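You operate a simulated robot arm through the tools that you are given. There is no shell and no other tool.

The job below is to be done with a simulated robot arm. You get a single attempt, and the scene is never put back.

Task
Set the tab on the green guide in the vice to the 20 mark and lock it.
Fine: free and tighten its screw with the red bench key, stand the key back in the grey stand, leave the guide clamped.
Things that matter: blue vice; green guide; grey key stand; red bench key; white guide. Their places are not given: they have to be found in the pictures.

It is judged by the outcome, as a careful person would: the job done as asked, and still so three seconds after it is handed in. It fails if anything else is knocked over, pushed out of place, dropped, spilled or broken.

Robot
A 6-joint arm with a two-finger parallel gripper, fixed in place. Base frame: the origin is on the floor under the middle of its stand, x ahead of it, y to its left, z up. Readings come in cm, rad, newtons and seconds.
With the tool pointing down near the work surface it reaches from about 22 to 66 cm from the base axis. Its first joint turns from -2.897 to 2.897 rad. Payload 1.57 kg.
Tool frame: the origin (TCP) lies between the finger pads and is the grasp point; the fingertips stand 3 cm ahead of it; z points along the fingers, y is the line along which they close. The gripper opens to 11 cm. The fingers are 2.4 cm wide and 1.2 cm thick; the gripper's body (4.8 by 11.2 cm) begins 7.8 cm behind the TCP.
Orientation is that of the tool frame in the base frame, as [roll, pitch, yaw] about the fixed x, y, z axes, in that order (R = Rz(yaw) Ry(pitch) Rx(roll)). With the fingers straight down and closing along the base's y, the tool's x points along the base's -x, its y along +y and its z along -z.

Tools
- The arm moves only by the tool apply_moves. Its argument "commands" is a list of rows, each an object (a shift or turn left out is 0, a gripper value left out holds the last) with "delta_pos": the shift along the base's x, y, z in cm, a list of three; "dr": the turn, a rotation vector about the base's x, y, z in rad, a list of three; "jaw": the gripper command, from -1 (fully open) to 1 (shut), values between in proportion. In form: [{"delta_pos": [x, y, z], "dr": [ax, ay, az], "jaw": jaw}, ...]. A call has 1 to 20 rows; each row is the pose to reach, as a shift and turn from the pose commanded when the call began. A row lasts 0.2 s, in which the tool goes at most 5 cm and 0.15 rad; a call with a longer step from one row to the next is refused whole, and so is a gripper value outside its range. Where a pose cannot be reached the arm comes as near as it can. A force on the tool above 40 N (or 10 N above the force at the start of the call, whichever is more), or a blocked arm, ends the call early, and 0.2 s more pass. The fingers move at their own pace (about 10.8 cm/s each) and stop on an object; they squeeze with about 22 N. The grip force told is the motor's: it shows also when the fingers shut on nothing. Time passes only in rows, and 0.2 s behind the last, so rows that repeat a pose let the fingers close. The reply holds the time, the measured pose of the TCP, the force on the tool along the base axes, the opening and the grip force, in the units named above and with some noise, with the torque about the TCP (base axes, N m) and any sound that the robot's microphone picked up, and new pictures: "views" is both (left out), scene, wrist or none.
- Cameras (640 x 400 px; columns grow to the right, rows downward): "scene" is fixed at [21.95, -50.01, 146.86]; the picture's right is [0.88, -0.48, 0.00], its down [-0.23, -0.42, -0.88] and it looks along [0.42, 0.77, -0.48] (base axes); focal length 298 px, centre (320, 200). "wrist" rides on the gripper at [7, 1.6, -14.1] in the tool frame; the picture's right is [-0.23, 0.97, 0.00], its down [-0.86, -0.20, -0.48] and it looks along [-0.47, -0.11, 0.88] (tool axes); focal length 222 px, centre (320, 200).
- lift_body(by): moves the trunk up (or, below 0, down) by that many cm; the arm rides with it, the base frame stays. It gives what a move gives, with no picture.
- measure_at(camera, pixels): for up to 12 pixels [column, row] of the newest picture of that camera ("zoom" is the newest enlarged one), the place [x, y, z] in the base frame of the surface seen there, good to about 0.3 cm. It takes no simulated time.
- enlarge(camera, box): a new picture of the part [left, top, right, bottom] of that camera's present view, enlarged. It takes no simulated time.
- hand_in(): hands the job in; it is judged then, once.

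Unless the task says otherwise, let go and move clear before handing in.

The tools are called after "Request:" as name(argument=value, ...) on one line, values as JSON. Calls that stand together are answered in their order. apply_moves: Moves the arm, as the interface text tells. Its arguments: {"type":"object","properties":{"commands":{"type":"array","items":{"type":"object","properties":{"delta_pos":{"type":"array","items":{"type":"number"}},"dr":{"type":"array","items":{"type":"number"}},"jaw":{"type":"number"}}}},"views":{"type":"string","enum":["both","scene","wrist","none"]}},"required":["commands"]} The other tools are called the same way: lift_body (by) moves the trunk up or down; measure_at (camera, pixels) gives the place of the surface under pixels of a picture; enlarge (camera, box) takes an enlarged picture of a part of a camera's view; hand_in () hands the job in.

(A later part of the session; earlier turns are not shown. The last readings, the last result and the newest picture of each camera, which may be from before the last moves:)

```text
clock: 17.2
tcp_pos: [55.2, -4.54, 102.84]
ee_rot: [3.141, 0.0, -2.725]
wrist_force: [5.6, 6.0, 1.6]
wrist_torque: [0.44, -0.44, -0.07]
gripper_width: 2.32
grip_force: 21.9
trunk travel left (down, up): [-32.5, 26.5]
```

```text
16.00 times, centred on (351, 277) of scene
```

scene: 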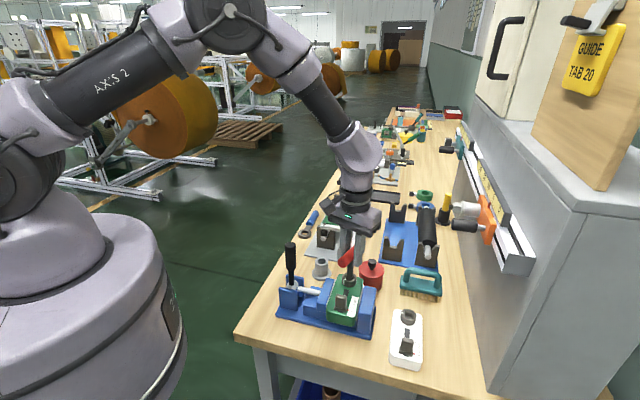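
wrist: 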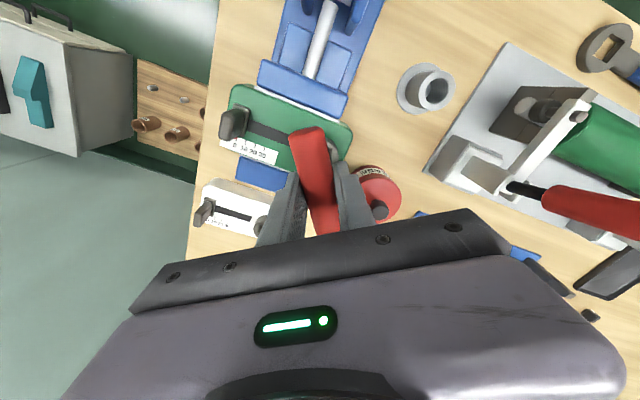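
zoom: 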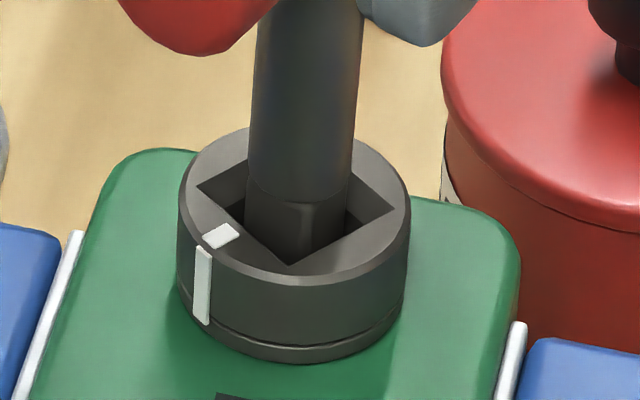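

The head has turned roughly 50° (mark now at (220,237)), with a side force of (5.6,6.0) N at the tip. I'll shift (+0.1,+0.1) to centre, and turn on.

Request:
apply_moves(commands=[{"delta_pos": [0.1, 0.1, 0]}, {"delta_pos": [0.1, 0.1, 0], "dr": [0, 0, 0.12]}, {"delta_pos": [0.1, 0.1, 0], "dr": [0, 0, 0.24]}, {"delta_pos": [0.1, 0.1, 0], "dr": [0, 0, 0.36]}, {"delta_pos": [0.1, 0.1, 0], "dr": [0, 0, 0.48]}, {"delta_pos": [0.1, 0.1, 0], "dr": [0, 0, 0.6]}, {"delta_pos": [0.1, 0.1, 0], "dr": [0, 0, 0.6]}], views="scene")

Request:
enlarge(camera="scene", box=[342, 266, 360, 288])

```text
clock: 18.8
tcp_pos: [55.27, -4.38, 102.78]
ee_rot: [-3.141, 0.0, -2.128]
wrist_force: [-0.7, 3.6, -2.3]
wrist_torque: [0.19, 0.01, -0.07]
gripper_width: 2.3
grip_force: 22.4
trunk travel left (down, up): [-32.5, 26.5]
```

scene: 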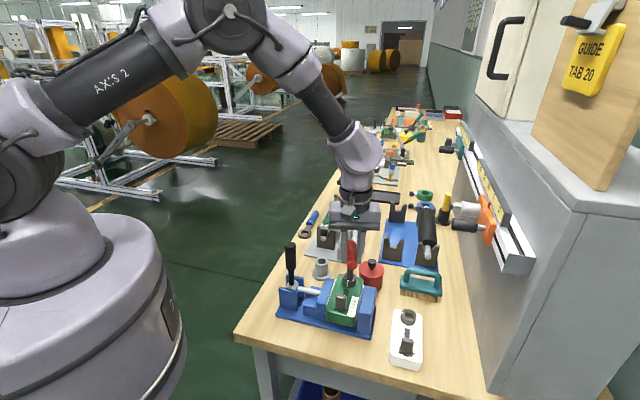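

```text
16.00 times, centred on (351, 277) of scene
```

zoom: 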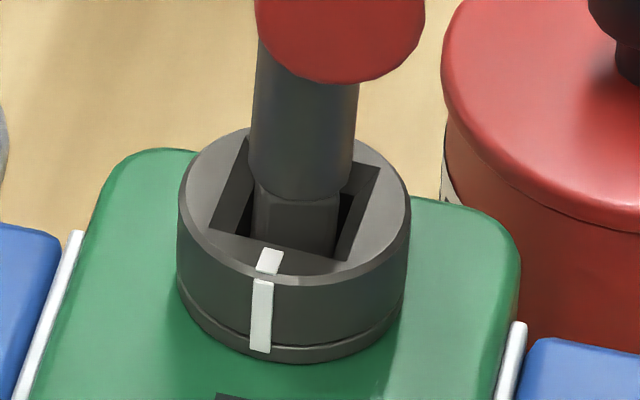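

The head has turned about 85–90° (mark now at (268,262)), with low steady torque and no sound. I'll turn a further 0.6 rad and watch for a change.

Request:
apply_moves(commands=[{"delta_pos": [0, 0.05, 0]}, {"delta_pos": [0, 0.05, 0], "dr": [0, 0, 0.12]}, {"delta_pos": [0, 0.05, 0], "dr": [0, 0, 0.24]}, {"delta_pos": [0, 0.05, 0], "dr": [0, 0, 0.36]}, {"delta_pos": [0, 0.05, 0], "dr": [0, 0, 0.48]}, {"delta_pos": [0, 0.05, 0], "dr": [0, 0, 0.6]}, {"delta_pos": [0, 0.05, 0], "dr": [0, 0, 0.6]}], views="scene")

Request:
enlarge(camera="scene", box=[330, 262, 370, 302])

```text
clock: 20.4
tcp_pos: [55.2, -4.41, 102.75]
ee_rot: [3.141, -0.001, -1.526]
wrist_force: [-0.9, 8.8, -2.3]
wrist_torque: [0.67, 0.08, -0.04]
gripper_width: 2.34
grip_force: 21.9
trunk travel left (down, up): [-32.5, 26.5]
```

scene: 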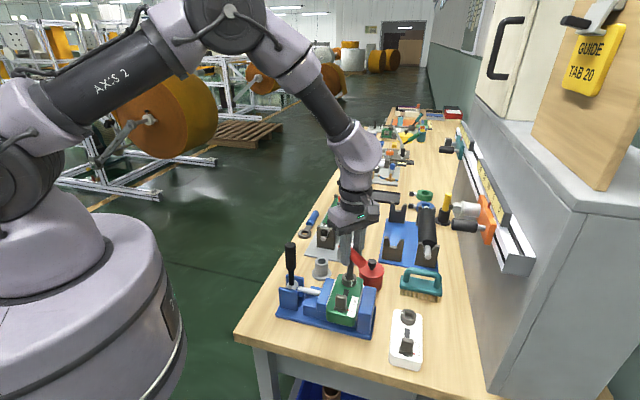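

```text
10.00 times, centred on (350, 282) of scene
```

zoom: 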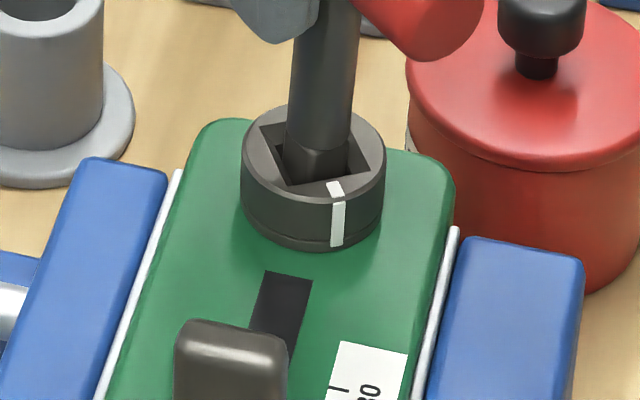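

The head is now about 120° loose (mark at (336,200)), and the side force is +8.8 N in y. I'll ease that off, back-turn a little to free the tip from the walls, and lift the key out.

Request:
apply_moves(commands=[{"delta_pos": [0, 0.1, 0], "dr": [0, 0, -0.1]}, {"delta_pos": [0, 0.1, 0], "dr": [0, 0, -0.2]}, {"delta_pos": [0, 0.1, 0], "dr": [0, 0, -0.3]}, {"delta_pos": [0, 0.1, 0], "dr": [0, 0, -0.3]}], views="scene")

Request:
enlarge(camera="scene", box=[330, 262, 370, 302])

```text
clock: 21.4
tcp_pos: [55.22, -4.25, 102.81]
ee_rot: [-3.141, 0.0, -1.828]
wrist_force: [-0.5, -0.9, 0.9]
wrist_torque: [0.0, -0.06, -0.07]
gripper_width: 2.31
grip_force: 21.8
trunk travel left (down, up): [-32.5, 26.5]
```

scene: 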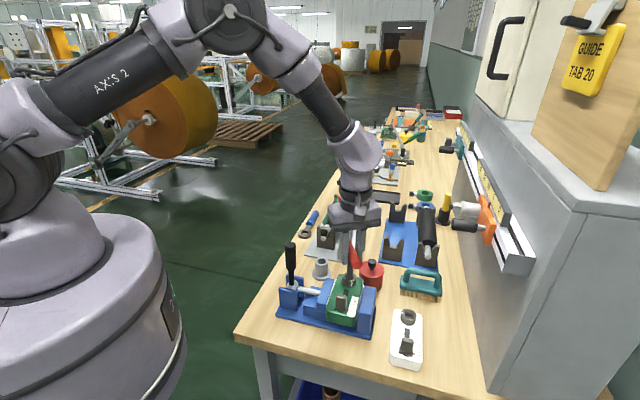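

```text
10.00 times, centred on (350, 282) of scene
```

zoom: 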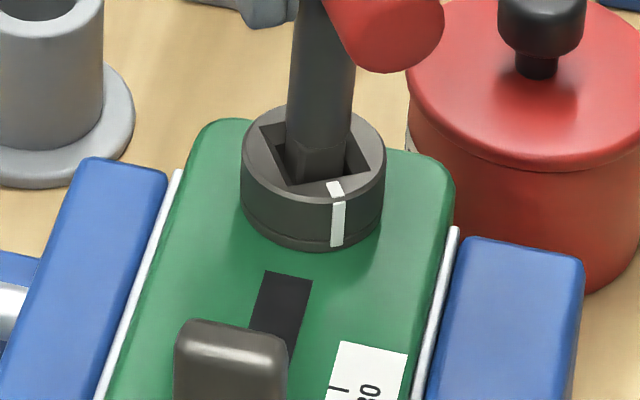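

Forces are near zero with the key free in the socket at TCP (55.22,-4.25,102.8). I'll lift it out, then carry it back over the stand while turning back to the original yaw.

Request:
apply_moves(commands=[{"delta_pos": [0, 0, 0.8]}, {"delta_pos": [0, 0, 2]}, {"delta_pos": [0, 0, 3.5]}, {"delta_pos": [0, 0, 5]}, {"delta_pos": [-0.03, 0.9, 5], "dr": [0, 0, -0.14]}, {"delta_pos": [-0.06, 1.8, 5], "dr": [0, 0, -0.28]}, {"delta_pos": [-0.09, 2.7, 5], "dr": [0, 0, -0.42]}, {"delta_pos": [-0.12, 3.6, 5], "dr": [0, 0, -0.56]}, {"delta_pos": [-0.15, 4.5, 5], "dr": [0, 0, -0.7]}, {"delta_pos": [-0.18, 5.5, 5], "dr": [0, 0, -0.84]}, {"delta_pos": [-0.21, 6.5, 5], "dr": [0, 0, -0.98]}, {"delta_pos": [-0.24, 7.5, 5], "dr": [0, 0, -1.12]}, {"delta_pos": [-0.27, 8.5, 5], "dr": [0, 0, -1.26]}, {"delta_pos": [-0.3, 9.5, 5], "dr": [0, 0, -1.4]}, {"delta_pos": [-0.33, 10.5, 5], "dr": [0, 0, -1.54]}, {"delta_pos": [-0.36, 11.5, 5], "dr": [0, 0, -1.68]}, {"delta_pos": [-0.39, 12.5, 5], "dr": [0, 0, -1.82]}, {"delta_pos": [-0.41, 13.3, 5], "dr": [0, 0, -1.96]}, {"delta_pos": [-0.41, 13.67, 5], "dr": [0, 0, -2.1]}, {"delta_pos": [-0.41, 13.67, 5], "dr": [0, 0, -2.1]}])

Request:
enlarge(camera="scene", box=[290, 210, 370, 300])

```text
clock: 25.6
tcp_pos: [54.85, 9.37, 107.79]
ee_rot: [3.141, -0.001, 2.355]
wrist_force: [0.0, -0.6, -1.7]
wrist_torque: [0.01, -0.02, -0.04]
gripper_width: 2.32
grip_force: 22.1
trunk travel left (down, up): [-32.5, 26.5]
```

scene: 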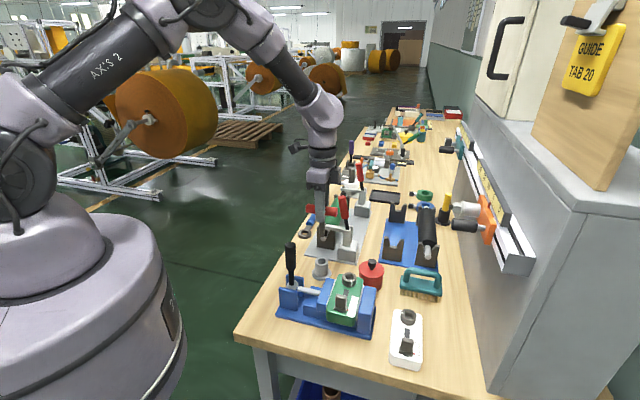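
wrist: 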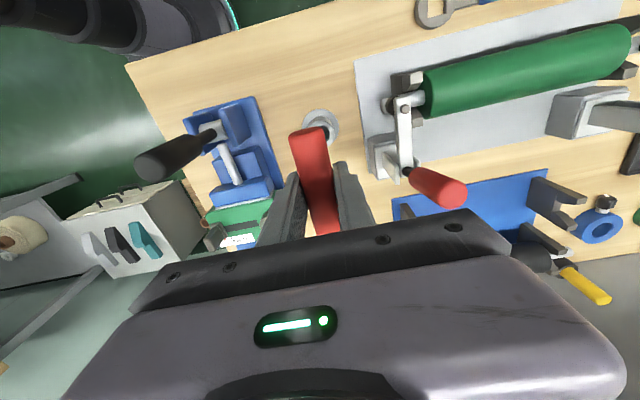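

```text
4.44 times, centred on (330, 255) of scene
```

zoom: 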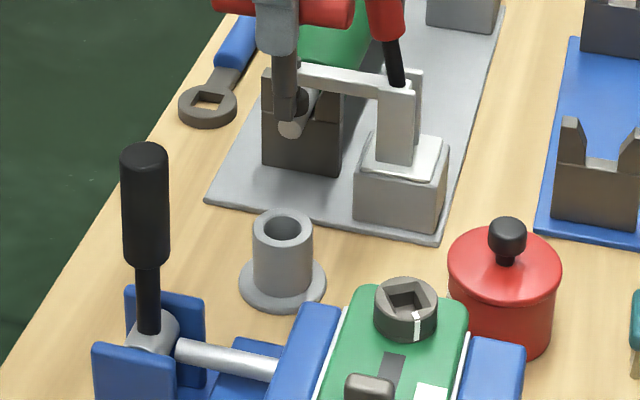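

The key is back above the cup exactly as when lifted, and the head keeps its loosened position. I'll lower toward the cup and check alignment before entering.

Request:
apply_moves(commands=[{"delta_pos": [0, 0, -3]}, {"delta_pos": [0, 0, -6]}, {"delta_pos": [0, 0, -7.6]}, {"delta_pos": [0, 0, -7.6]}], views="both")

Request:
enlarge(camera="scene", box=[300, 235, 345, 280])

Request:
enlarge(camera="wrist", box=[280, 90, 360, 170])

```text
clock: 26.6
tcp_pos: [54.84, 9.29, 100.1]
ee_rot: [3.141, 0.0, 2.356]
wrist_force: [0.9, 0.5, -2.4]
wrist_torque: [0.0, 0.02, -0.03]
gripper_width: 2.31
grip_force: 21.9
trunk travel left (down, up): [-32.5, 26.5]
```

scene: 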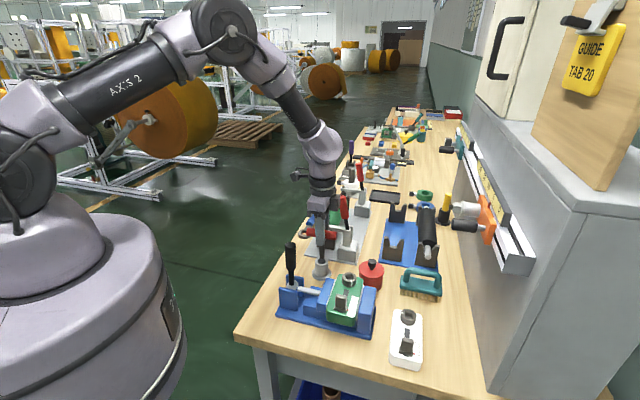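
wrist: 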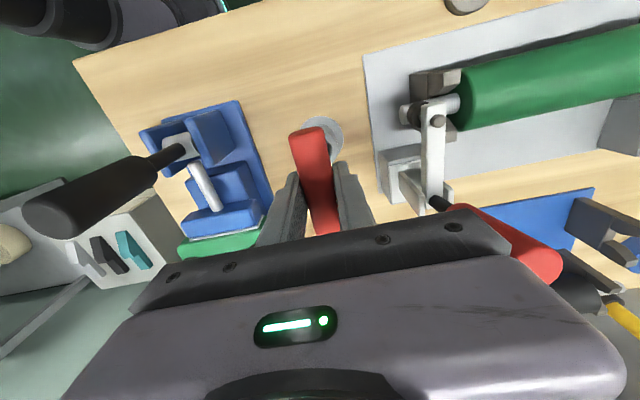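

```text
8.89 times, centred on (322, 258) of scene
```

zoom: 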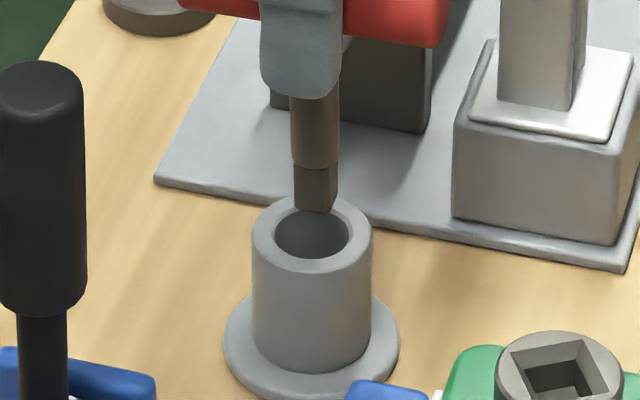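

```text
5.00 times, centred on (320, 130) of wrist
```

zoom: 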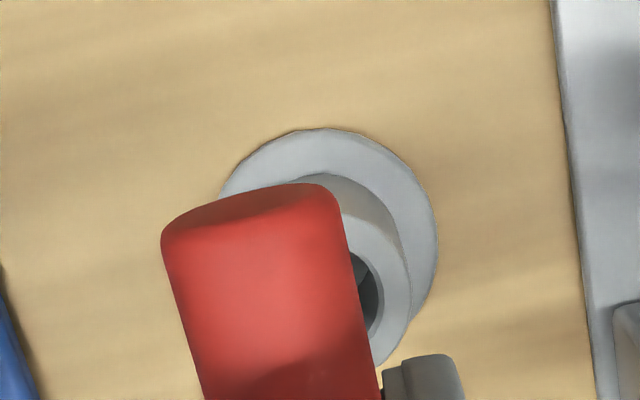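

The tip at (316,207) sits centred over the cup hole (312,235), about 1 cm above. I'll lower it into the cup.

Request:
apply_moves(commands=[{"delta_pos": [-0.05, 0.03, -1]}, {"delta_pos": [-0.05, 0.03, -2]}, {"delta_pos": [-0.05, 0.03, -3]}, {"delta_pos": [-0.05, 0.03, -4]}, {"delta_pos": [-0.05, 0.03, -5]}, {"delta_pos": [-0.05, 0.03, -5.5]}, {"delta_pos": [-0.05, 0.03, -5.5]}], views="scene")

Request:
enlarge(camera="scene", box=[300, 235, 345, 280])

```text
clock: 28.2
tcp_pos: [54.76, 9.3, 94.62]
ee_rot: [3.14, 0.002, 2.356]
wrist_force: [0.4, 1.0, -1.1]
wrist_torque: [0.04, 0.01, -0.02]
gripper_width: 2.33
grip_force: 22.4
trunk travel left (down, up): [-32.5, 26.5]
```

scene: 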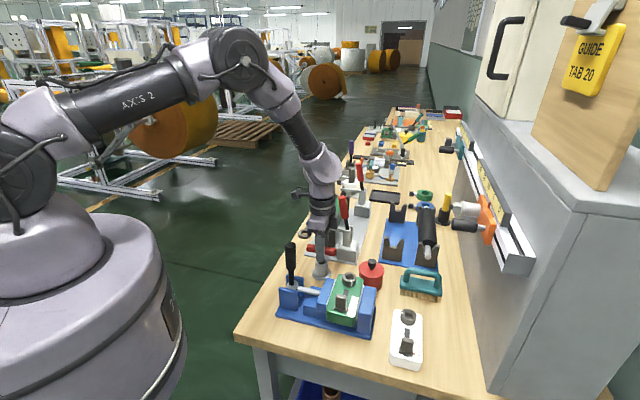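

```text
8.89 times, centred on (322, 258) of scene
```

zoom: 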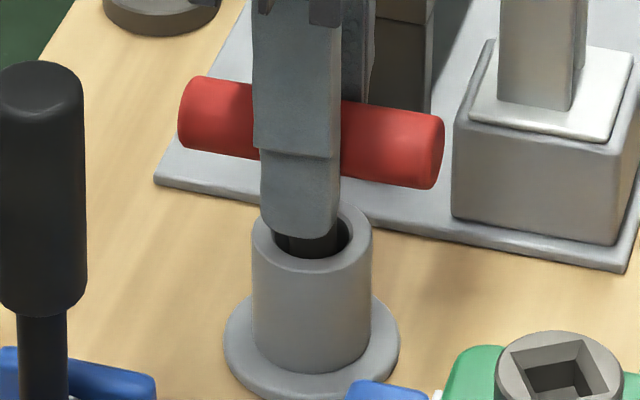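

The key is down in the cup at its original height. I'll lower a hair to seat it, then open the jaws to 5.5 cm.

Request:
apply_moves(commands=[{"delta_pos": [0, 0, -0.1]}, {"delta_pos": [0, 0, -0.1]}, {"delta_pos": [0, 0, -0.1], "jaw": 0.4}, {"delta_pos": [0, 0, -0.1], "jaw": 0.0}, {"delta_pos": [0, 0, -0.1], "jaw": 0.0}])

Request:
enlarge(camera="scene", box=[300, 235, 345, 280])

```text
clock: 29.4
tcp_pos: [54.81, 9.24, 94.59]
ee_rot: [-3.142, 0.0, 2.356]
wrist_force: [-0.4, 0.6, 0.3]
wrist_torque: [-0.01, 0.02, -0.04]
gripper_width: 5.5
grip_force: 0.1
trunk travel left (down, up): [-32.5, 26.5]
```

scene: 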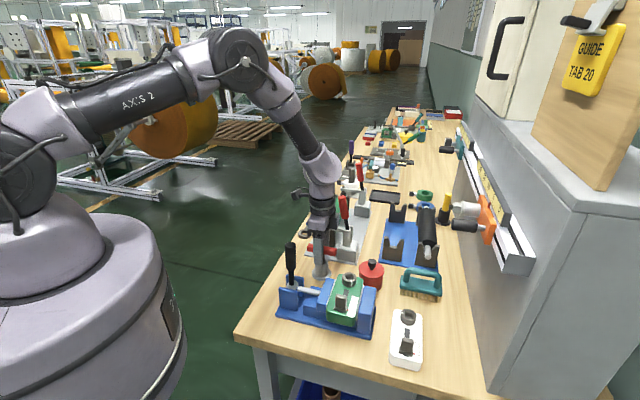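
wrist: 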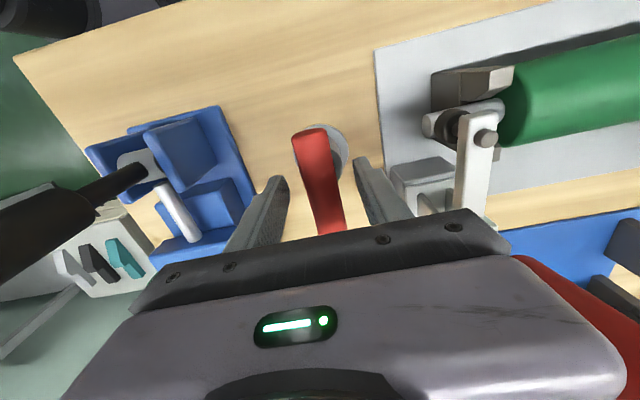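

```text
8.89 times, centred on (322, 258) of scene
```

zoom: 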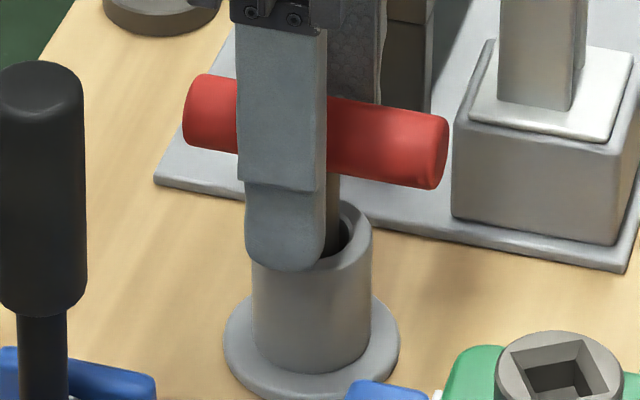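

The key stands in the cup, released. I'll rise clear and move above the guide's tab, keeping this yaw so the jaws close along the guide's axis.

Request:
apply_moves(commands=[{"delta_pos": [0, 0, 2]}, {"delta_pos": [0, 0, 5]}, {"delta_pos": [0, 0, 9]}, {"delta_pos": [0, 0, 13]}, {"delta_pos": [-1.2, -4, 14]}, {"delta_pos": [-2.4, -8, 14]}, {"delta_pos": [-3.6, -12, 14]}, {"delta_pos": [-4.9, -16, 14]}, {"delta_pos": [-6.2, -19.9, 13]}, {"delta_pos": [-6.2, -19.9, 13]}])

Request:
enlarge(camera="wrist", box=[260, 100, 400, 200])

```text
clock: 31.6
tcp_pos: [48.51, -10.57, 107.58]
ee_rot: [-3.141, 0.0, 2.356]
wrist_force: [-0.1, 0.5, 0.8]
wrist_torque: [0.0, 0.02, 0.01]
gripper_width: 5.51
grip_force: 0.0
trunk travel left (down, up): [-32.5, 26.5]
```

scene: 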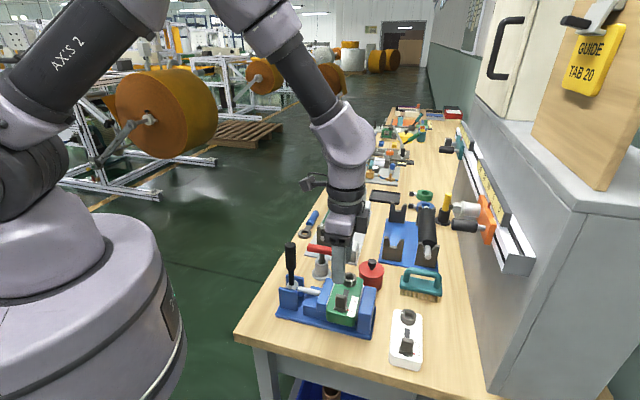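
wrist: 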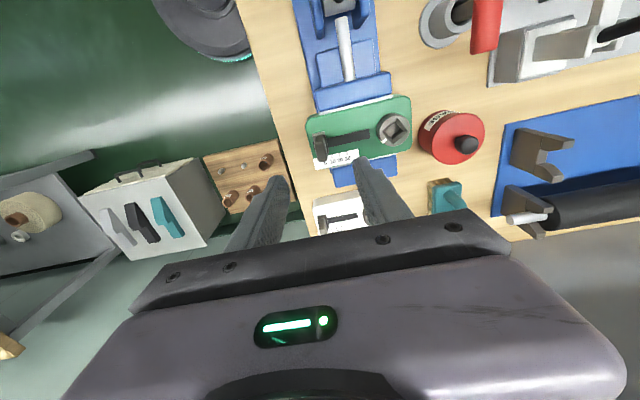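

```text
4.00 times, centred on (330, 150) of wrist
```

zoom: 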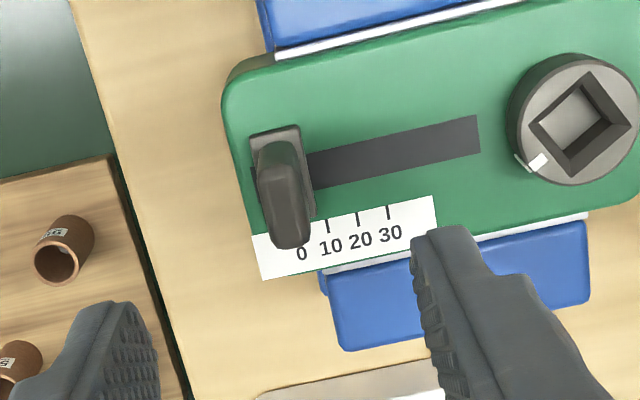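

Clear view: the tab lever is at (285,195), ticks 10/20/30 at (327,222), (357,216), (388,208), screw mark at (537,162). I'll measure the tab and ticks.

Request:
measure_at(camera="zoom", pixels=[[278, 150], [280, 180], [287, 230], [262, 160], [295, 160], [300, 190], [312, 200], [255, 137], [298, 128], [327, 222], [357, 216], [388, 208]])

Request:
enlarge(camera="wrist", box=[305, 125, 365, 172])

```text
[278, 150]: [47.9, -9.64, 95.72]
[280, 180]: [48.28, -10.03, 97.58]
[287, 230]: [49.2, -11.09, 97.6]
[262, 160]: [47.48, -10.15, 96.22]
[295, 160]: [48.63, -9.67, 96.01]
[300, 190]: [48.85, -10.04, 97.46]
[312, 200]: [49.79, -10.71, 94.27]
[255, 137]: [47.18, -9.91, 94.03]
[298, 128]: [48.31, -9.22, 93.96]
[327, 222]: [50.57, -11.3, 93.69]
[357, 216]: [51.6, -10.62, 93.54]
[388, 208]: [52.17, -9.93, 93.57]
```

```text
8.51 times, centred on (335, 148) of wrist
```

zoom: 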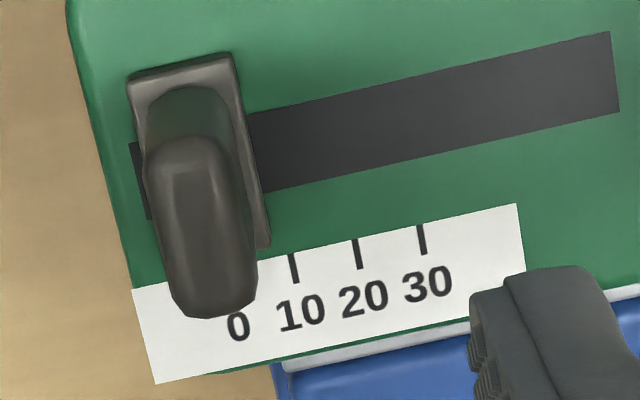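

The lever is ~1.0 cm thick, centred at about (48.57,-10.45) with top z≈97.5, and the guide's axis is at 45°. I'll descend so the fingertips straddle the lever at z≈95.

Request:
apply_moves(commands=[{"delta_pos": [0.08, 0.1, -3]}, {"delta_pos": [0.08, 0.1, -6]}, {"delta_pos": [0.08, 0.1, -8]}, {"delta_pos": [0.08, 0.1, -9.6]}, {"delta_pos": [0.08, 0.1, -9.6]}])

Request:
enlarge(camera="scene", box=[320, 265, 375, 325])

Request:
enlarge(camera="wrist", box=[260, 130, 380, 210])

```text
clock: 32.8
tcp_pos: [48.63, -10.24, 98.0]
ee_rot: [-3.141, 0.001, 2.356]
wrist_force: [0.1, -0.6, 0.3]
wrist_torque: [-0.03, 0.02, -0.04]
gripper_width: 5.48
grip_force: 0.0
trunk travel left (down, up): [-32.5, 26.5]
```

scene: 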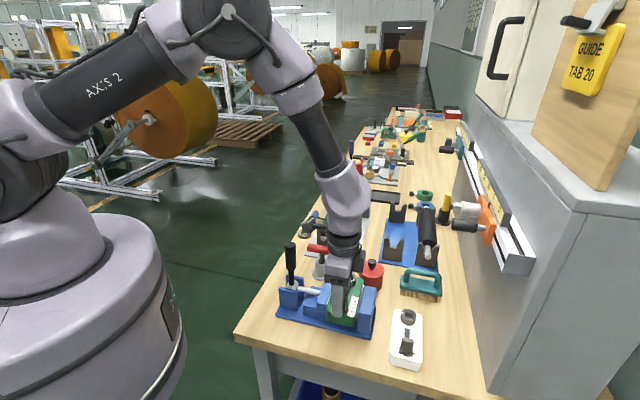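
wrist: 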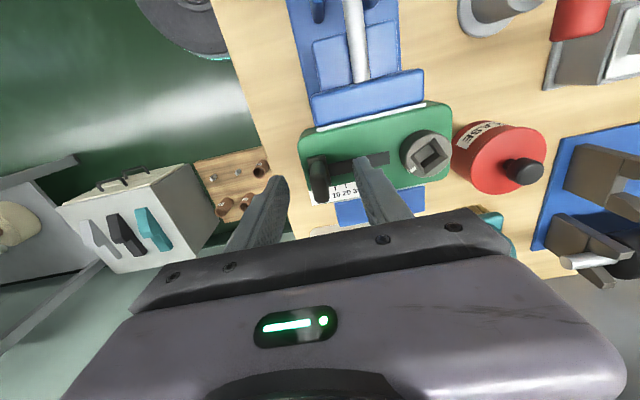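

```text
6.67 times, centred on (348, 295) of scene
```

zoom: 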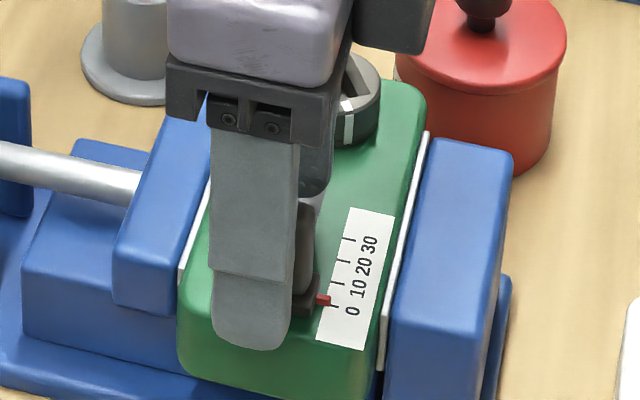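

```text
5.00 times, centred on (320, 170) of wrist
```

zoom: 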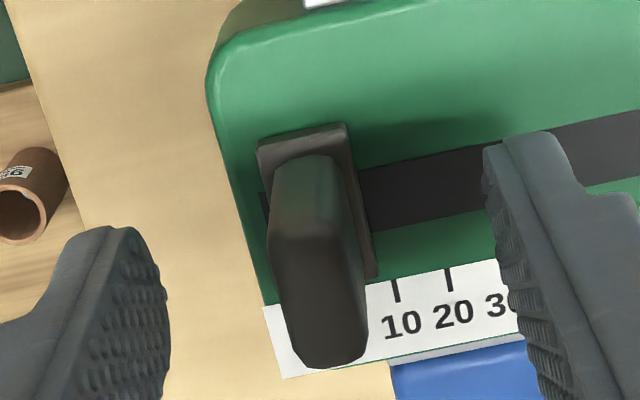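

The lever lies centred between the fingers at the TCP. I'll close the jaws on it.

Request:
apply_moves(commands=[{"jaw": 0.6}, {"jaw": 1.0}, {"jaw": 1.0}, {"jaw": 1.0}])

Request:
enlarge(camera="scene", box=[320, 265, 375, 325])

```text
clock: 33.8
tcp_pos: [48.64, -10.43, 98.14]
ee_rot: [-3.141, 0.001, 2.355]
wrist_force: [0.1, 0.1, -0.1]
wrist_torque: [-0.04, 0.0, -0.03]
gripper_width: 1.15
grip_force: 21.8
trunk travel left (down, up): [-32.5, 26.5]
```

scene: 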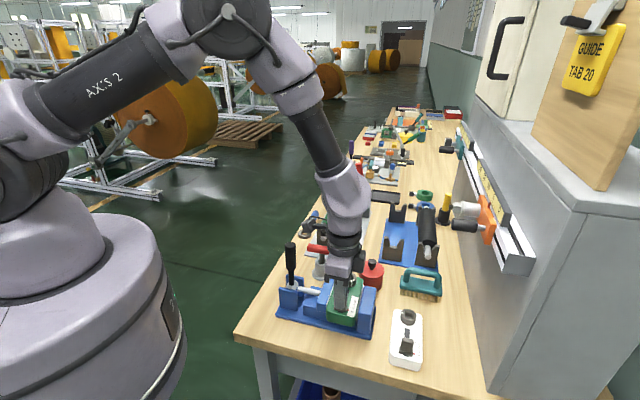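
wrist: 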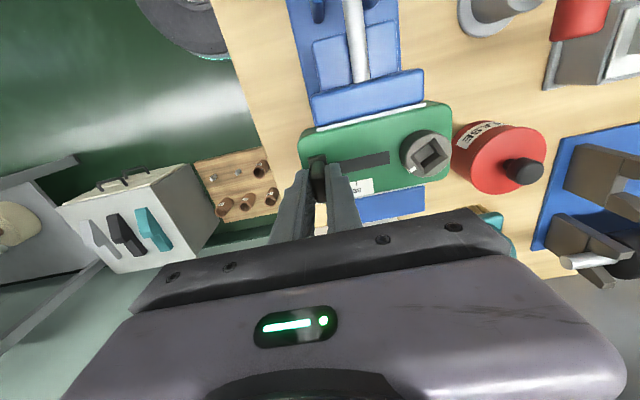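

```text
6.67 times, centred on (348, 295) of scene
```

zoom: 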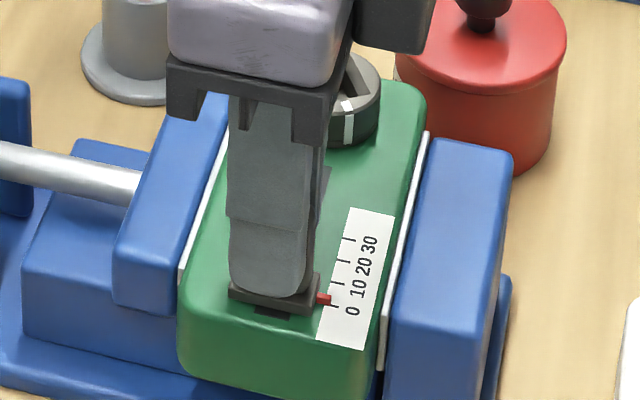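

Tab gripped at 1.15 cm width. I'll test with a small 0.3 cm move along the guide's axis (+x,+y) and watch the force.

Request:
apply_moves(commands=[{"delta_pos": [0.1, 0.1, 0]}, {"delta_pos": [0.21, 0.21, 0]}, {"delta_pos": [0.21, 0.21, 0]}], views="scene")

Request:
enlarge(camera="scene", box=[320, 265, 375, 325])

```text
clock: 34.6
tcp_pos: [48.94, -10.17, 98.01]
ee_rot: [-3.141, 0.0, 2.357]
wrist_force: [1.0, -1.3, 0.7]
wrist_torque: [0.04, 0.06, 0.0]
gripper_width: 1.14
grip_force: 22.2
trunk travel left (down, up): [-32.5, 26.5]
```

scene: 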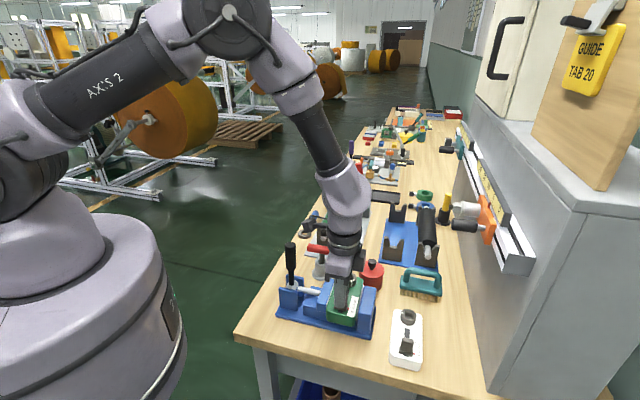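

```text
6.67 times, centred on (348, 295) of scene
```

zoom: 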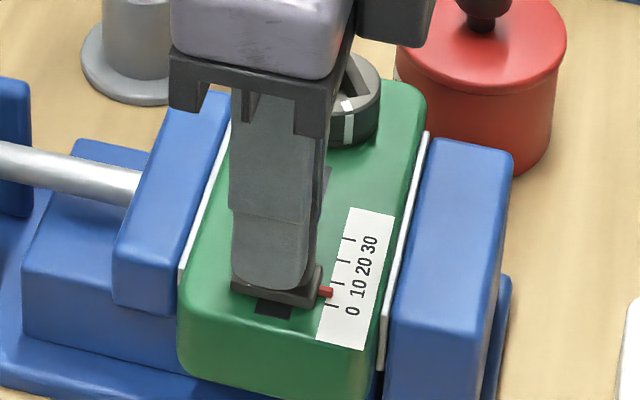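

The tab slid freely with ~1.5 N and the guide stayed put (pointer now at (325,292)). I'll move it another 1.6 cm, then check against the 20 tick.

Request:
apply_moves(commands=[{"delta_pos": [0.3, 0.3, 0]}, {"delta_pos": [0.6, 0.6, 0]}, {"delta_pos": [0.9, 0.9, 0]}, {"delta_pos": [1.13, 1.13, 0]}, {"delta_pos": [1.13, 1.13, 0]}])

Request:
enlarge(camera="scene", box=[340, 285, 370, 321])

Request:
enlarge(camera="wrist", box=[290, 150, 380, 210])

```text
clock: 35.8
tcp_pos: [50.09, -9.09, 98.06]
ee_rot: [-3.142, 0.0, 2.356]
wrist_force: [2.1, -2.9, 4.2]
wrist_torque: [0.01, 0.03, -0.02]
gripper_width: 1.14
grip_force: 22.0
trunk travel left (down, up): [-32.5, 26.5]
```

scene: 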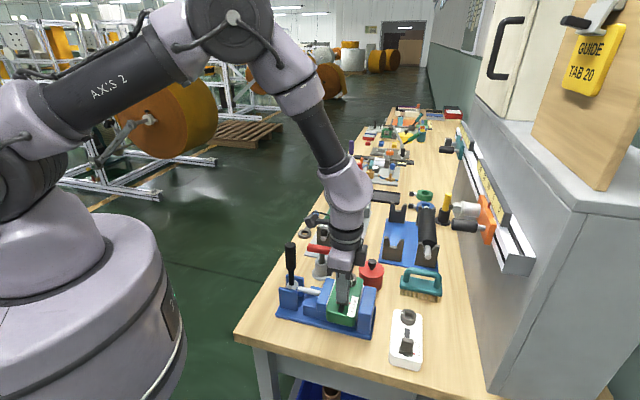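
wrist: 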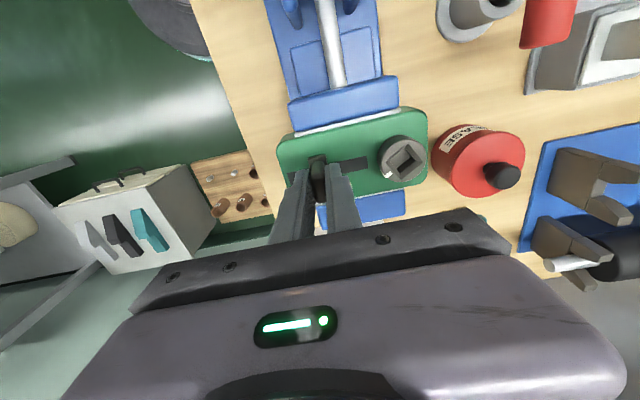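

```text
11.11 times, centred on (355, 303) of scene
```

zoom: 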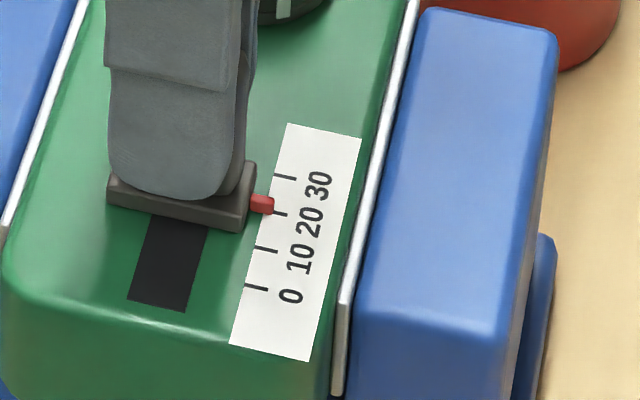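

```text
6.67 times, centred on (335, 180) of wrist
```

zoom: 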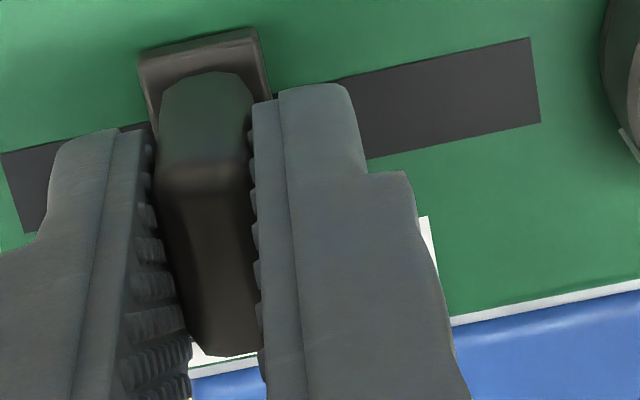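

The pointer's at about the 20 tick (pointer end (273,206), tick start (274,212)). I'll zoom in tighter to judge the offset precisely.

Request:
enlarge(camera="scene", box=[344, 296, 360, 312])

```text
16.00 times, centred on (352, 304) of scene
```

zoom: 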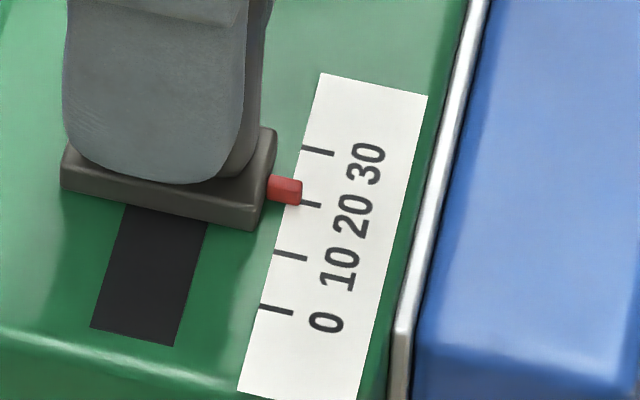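

At 16× the pointer (268–302, 178–205) sits about at the 20 tick ((287,200)–(321,206)), but its height above the card makes parallax uncertain. I'll release the tab, rise, and look straight down at it with the wrist camera.

Request:
apply_moves(commands=[{"jaw": 0.6}, {"jaw": 0.2}, {"jaw": 0.2}, {"delta_pos": [0, 0, 2], "jaw": 0.2}, {"delta_pos": [0, 0, 5]}, {"delta_pos": [1.5, -2.5, 6]}, {"delta_pos": [3.2, -5.2, 6]}, {"delta_pos": [5.0, -7.8, 6]}, {"delta_pos": [5.0, -7.8, 6]}])

Request:
enlarge(camera="wrist", box=[290, 50, 370, 100])

```text
clock: 37.8
tcp_pos: [55.12, -16.85, 104.06]
ee_rot: [-3.141, -0.001, 2.355]
wrist_force: [-0.6, 0.4, 0.5]
wrist_torque: [-0.01, -0.05, 0.0]
gripper_width: 4.4
grip_force: 0.1
trunk travel left (down, up): [-32.5, 26.5]
```

scene: 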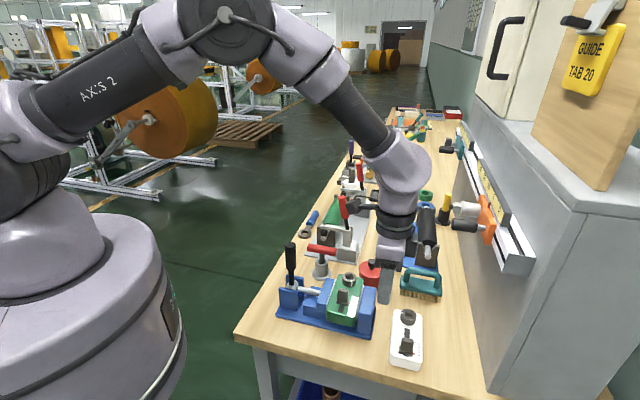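
wrist: 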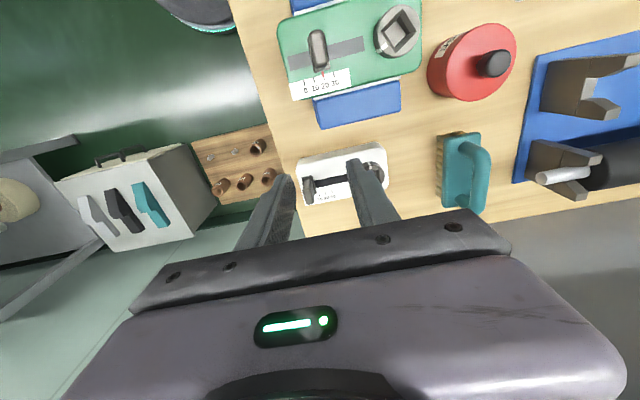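

```text
8.00 times, centred on (330, 75) of wrist
```

zoom: 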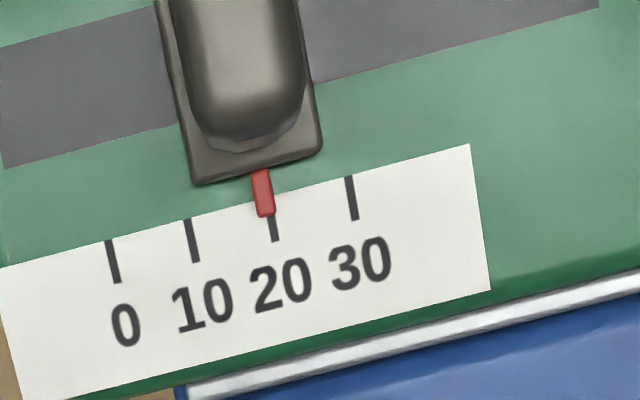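

Looking straight down, the pointer (262,195) is about 5 px left of the 20 tick's line (275,240), with 10 units = 82 px, so it reads ≈19.4. I'll go back, regrip with a +0.06 cm offset along the axis, and release.

Request:
apply_moves(commands=[{"delta_pos": [-1.7, 2.6, 0]}, {"delta_pos": [-3.4, 5.3, 0]}, {"delta_pos": [-4.94, 7.82, 0]}, {"delta_pos": [-4.94, 7.82, -2]}, {"delta_pos": [-4.94, 7.82, -4]}, {"delta_pos": [-4.94, 7.82, -5.9]}, {"delta_pos": [-4.94, 7.82, -5.9], "jaw": 0.2}, {"delta_pos": [-4.94, 7.82, -5.9], "jaw": 0.6}, {"delta_pos": [-4.94, 7.82, -5.9], "jaw": 1.0}, {"delta_pos": [-4.94, 7.82, -5.9], "jaw": 1.0}, {"delta_pos": [-4.94, 7.82, -5.9], "jaw": 1.0}], views="scene")

Request:
enlarge(camera="scene", box=[344, 296, 360, 312])

```text
clock: 40.2
tcp_pos: [50.01, -9.01, 98.05]
ee_rot: [3.142, 0.0, 2.356]
wrist_force: [0.5, -0.9, -0.6]
wrist_torque: [-0.08, -0.05, 0.01]
gripper_width: 1.15
grip_force: 21.6
trunk travel left (down, up): [-32.5, 26.5]
```

scene: 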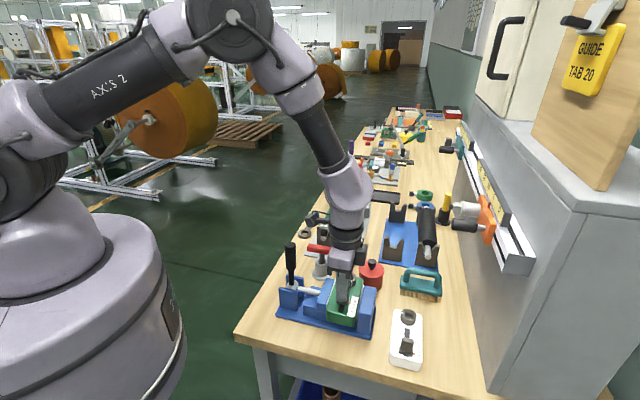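

```text
16.00 times, centred on (352, 304) of scene
```

zoom: 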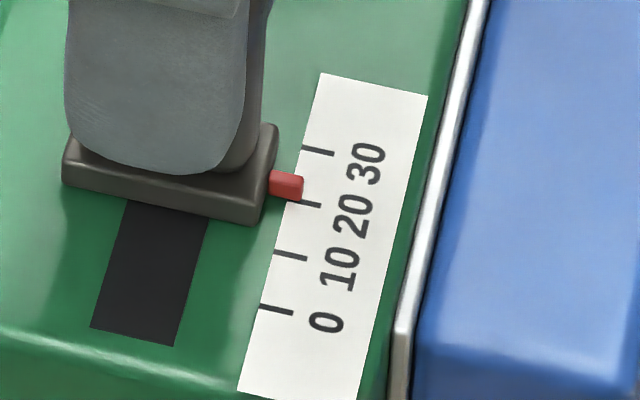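

The pointer moved up a few pixels (its lower edge from 205 to 200), about +0.8 units. I'll release and recheck straight down.

Request:
apply_moves(commands=[{"jaw": 0.6}, {"jaw": 0.2}, {"jaw": 0.2}, {"delta_pos": [0, 0, 2], "jaw": 0.2}, {"delta_pos": [0, 0, 5]}, {"delta_pos": [1.5, -2.5, 6]}, {"delta_pos": [3.2, -5.2, 6]}, {"delta_pos": [5.0, -7.8, 6]}, {"delta_pos": [5.0, -7.8, 6]}])

Request:
enlarge(camera="wrist", box=[290, 50, 370, 100])

```text
clock: 42.2
tcp_pos: [54.99, -16.93, 104.14]
ee_rot: [3.139, -0.001, 2.356]
wrist_force: [-0.1, 0.6, 0.2]
wrist_torque: [-0.04, -0.03, 0.0]
gripper_width: 4.43
grip_force: 0.0
trunk travel left (down, up): [-32.5, 26.5]
```

scene: 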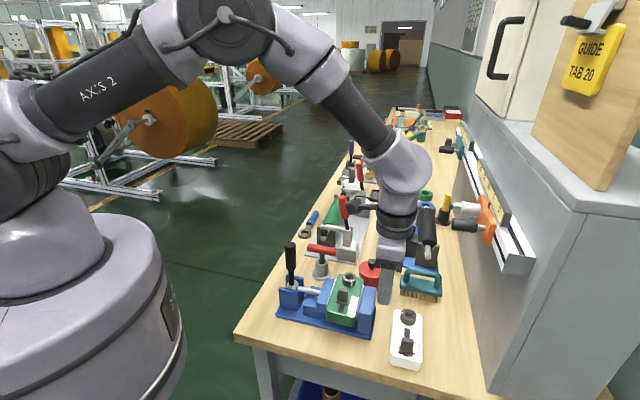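
wrist: 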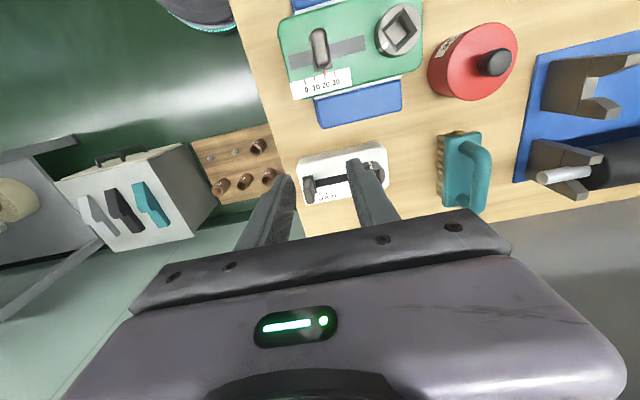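

```text
8.00 times, centred on (330, 75) of wrist
```

zoom: 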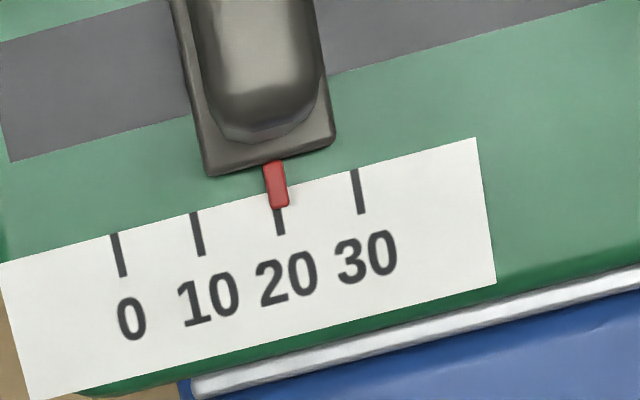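

The pointer now reads ≈20.4 at most (pointer end centre (280,207) versus tick line ≈(276.5,207), 82 px per 10), which is on the mark. Next I'll go back above the key to fetch it for tightening.

Request:
apply_moves(commands=[{"delta_pos": [0, 0, 3.9], "jaw": 0.0}, {"delta_pos": [0, 4.4, 3.9]}, {"delta_pos": [-0.1, 8.8, 3.9]}, {"delta_pos": [-0.1, 13.2, 3.9]}, {"delta_pos": [-0.2, 17.6, 3.9]}, {"delta_pos": [-0.25, 22, 3.9]}, {"delta_pos": [-0.28, 26.24, 3.9]}, {"delta_pos": [-0.28, 26.24, 3.9]}])

Request:
enlarge(camera="wrist", box=[280, 95, 360, 180])

```text
clock: 44.0
tcp_pos: [54.71, 9.52, 108.05]
ee_rot: [3.141, 0.0, 2.357]
wrist_force: [0.3, 0.6, 0.0]
wrist_torque: [0.05, -0.01, 0.01]
gripper_width: 5.51
grip_force: 0.0
trunk travel left (down, up): [-32.5, 26.5]
```

scene: 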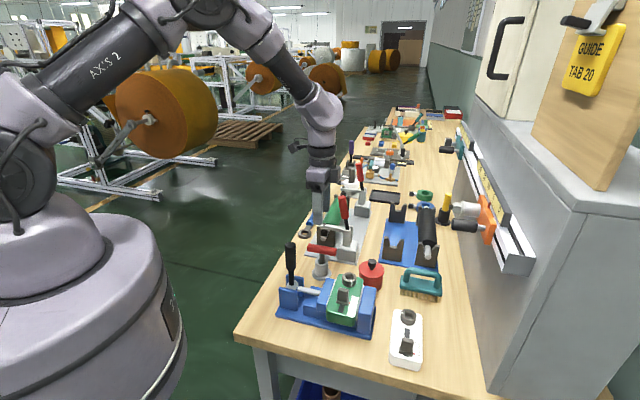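
wrist: 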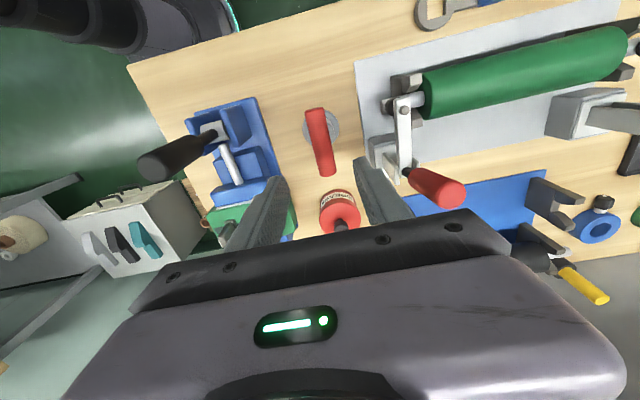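

```text
4.71 times, centred on (320, 138) of wrist
```

zoom: 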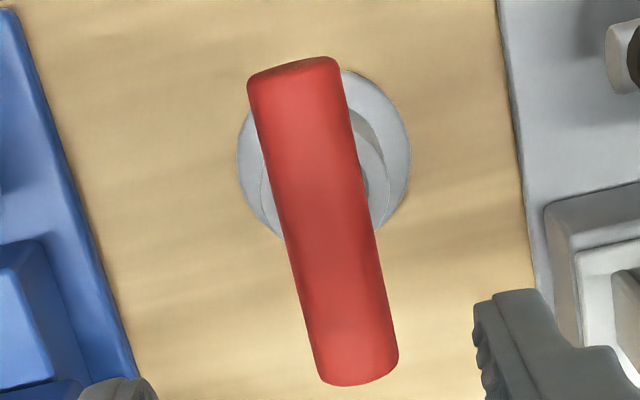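

The key is standing in the cup as before, shifted less than 0.1 cm. I'll descend onto the bar and close on it.

Request:
apply_moves(commands=[{"delta_pos": [0.1, -0.03, -3]}, {"delta_pos": [0.1, -0.03, -6]}, {"delta_pos": [0.1, -0.03, -9]}, {"delta_pos": [0.1, -0.03, -11.5]}, {"delta_pos": [0.1, -0.03, -13.4]}, {"delta_pos": [0.1, -0.03, -13.4]}, {"delta_pos": [0.1, -0.03, -13.4], "jaw": 0.5}, {"delta_pos": [0.1, -0.03, -13.4], "jaw": 1.0}, {"delta_pos": [0.1, -0.03, -13.4], "jaw": 1.0}, {"delta_pos": [0.1, -0.03, -13.4], "jaw": 1.0}])

```text
clock: 46.2
tcp_pos: [55.0, 9.3, 94.54]
ee_rot: [-3.141, -0.001, 2.358]
wrist_force: [0.0, 0.4, 0.4]
wrist_torque: [-0.02, -0.02, 0.0]
gripper_width: 2.32
grip_force: 21.7
trunk travel left (down, up): [-32.5, 26.5]
```

scene: 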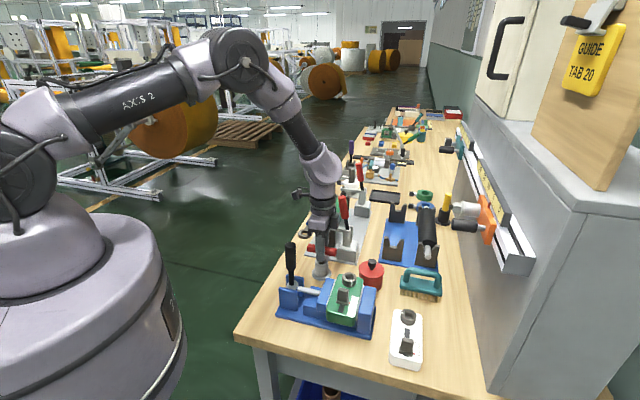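
wrist: 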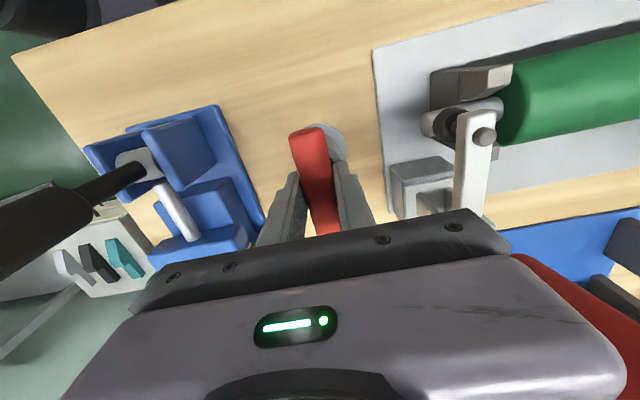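

Key gripped again (2.32 cm). I'll lift it out and check how it hangs.

Request:
apply_moves(commands=[{"delta_pos": [0, 0, 1]}, {"delta_pos": [0, 0, 2.5]}, {"delta_pos": [0, 0, 4.5]}, {"delta_pos": [0, 0, 7]}, {"delta_pos": [0, 0, 10]}, {"delta_pos": [0, 0, 13.2]}, {"delta_pos": [0, 0, 13.2]}], views="scene")

Request:
enlarge(camera="scene", box=[290, 200, 354, 244])

```text
clock: 47.8
tcp_pos: [54.69, 9.36, 107.7]
ee_rot: [3.141, 0.0, 2.357]
wrist_force: [0.6, -0.2, -1.3]
wrist_torque: [-0.03, 0.04, 0.04]
gripper_width: 2.32
grip_force: 22.4
trunk travel left (down, up): [-32.5, 26.5]
```

scene: 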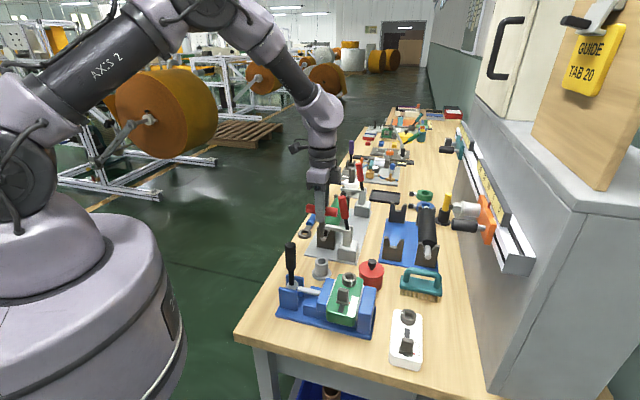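

```text
9.09 times, centred on (322, 222) of scene
```

zoom: 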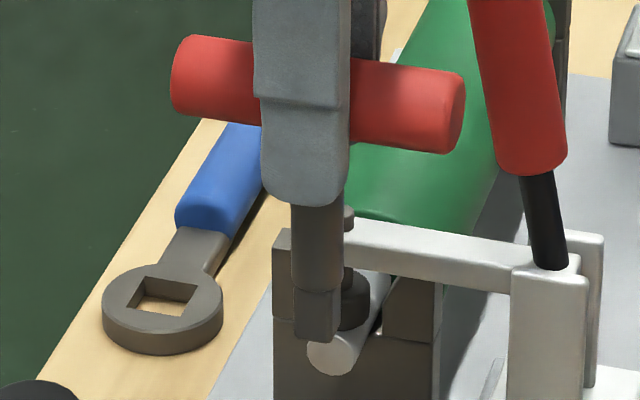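

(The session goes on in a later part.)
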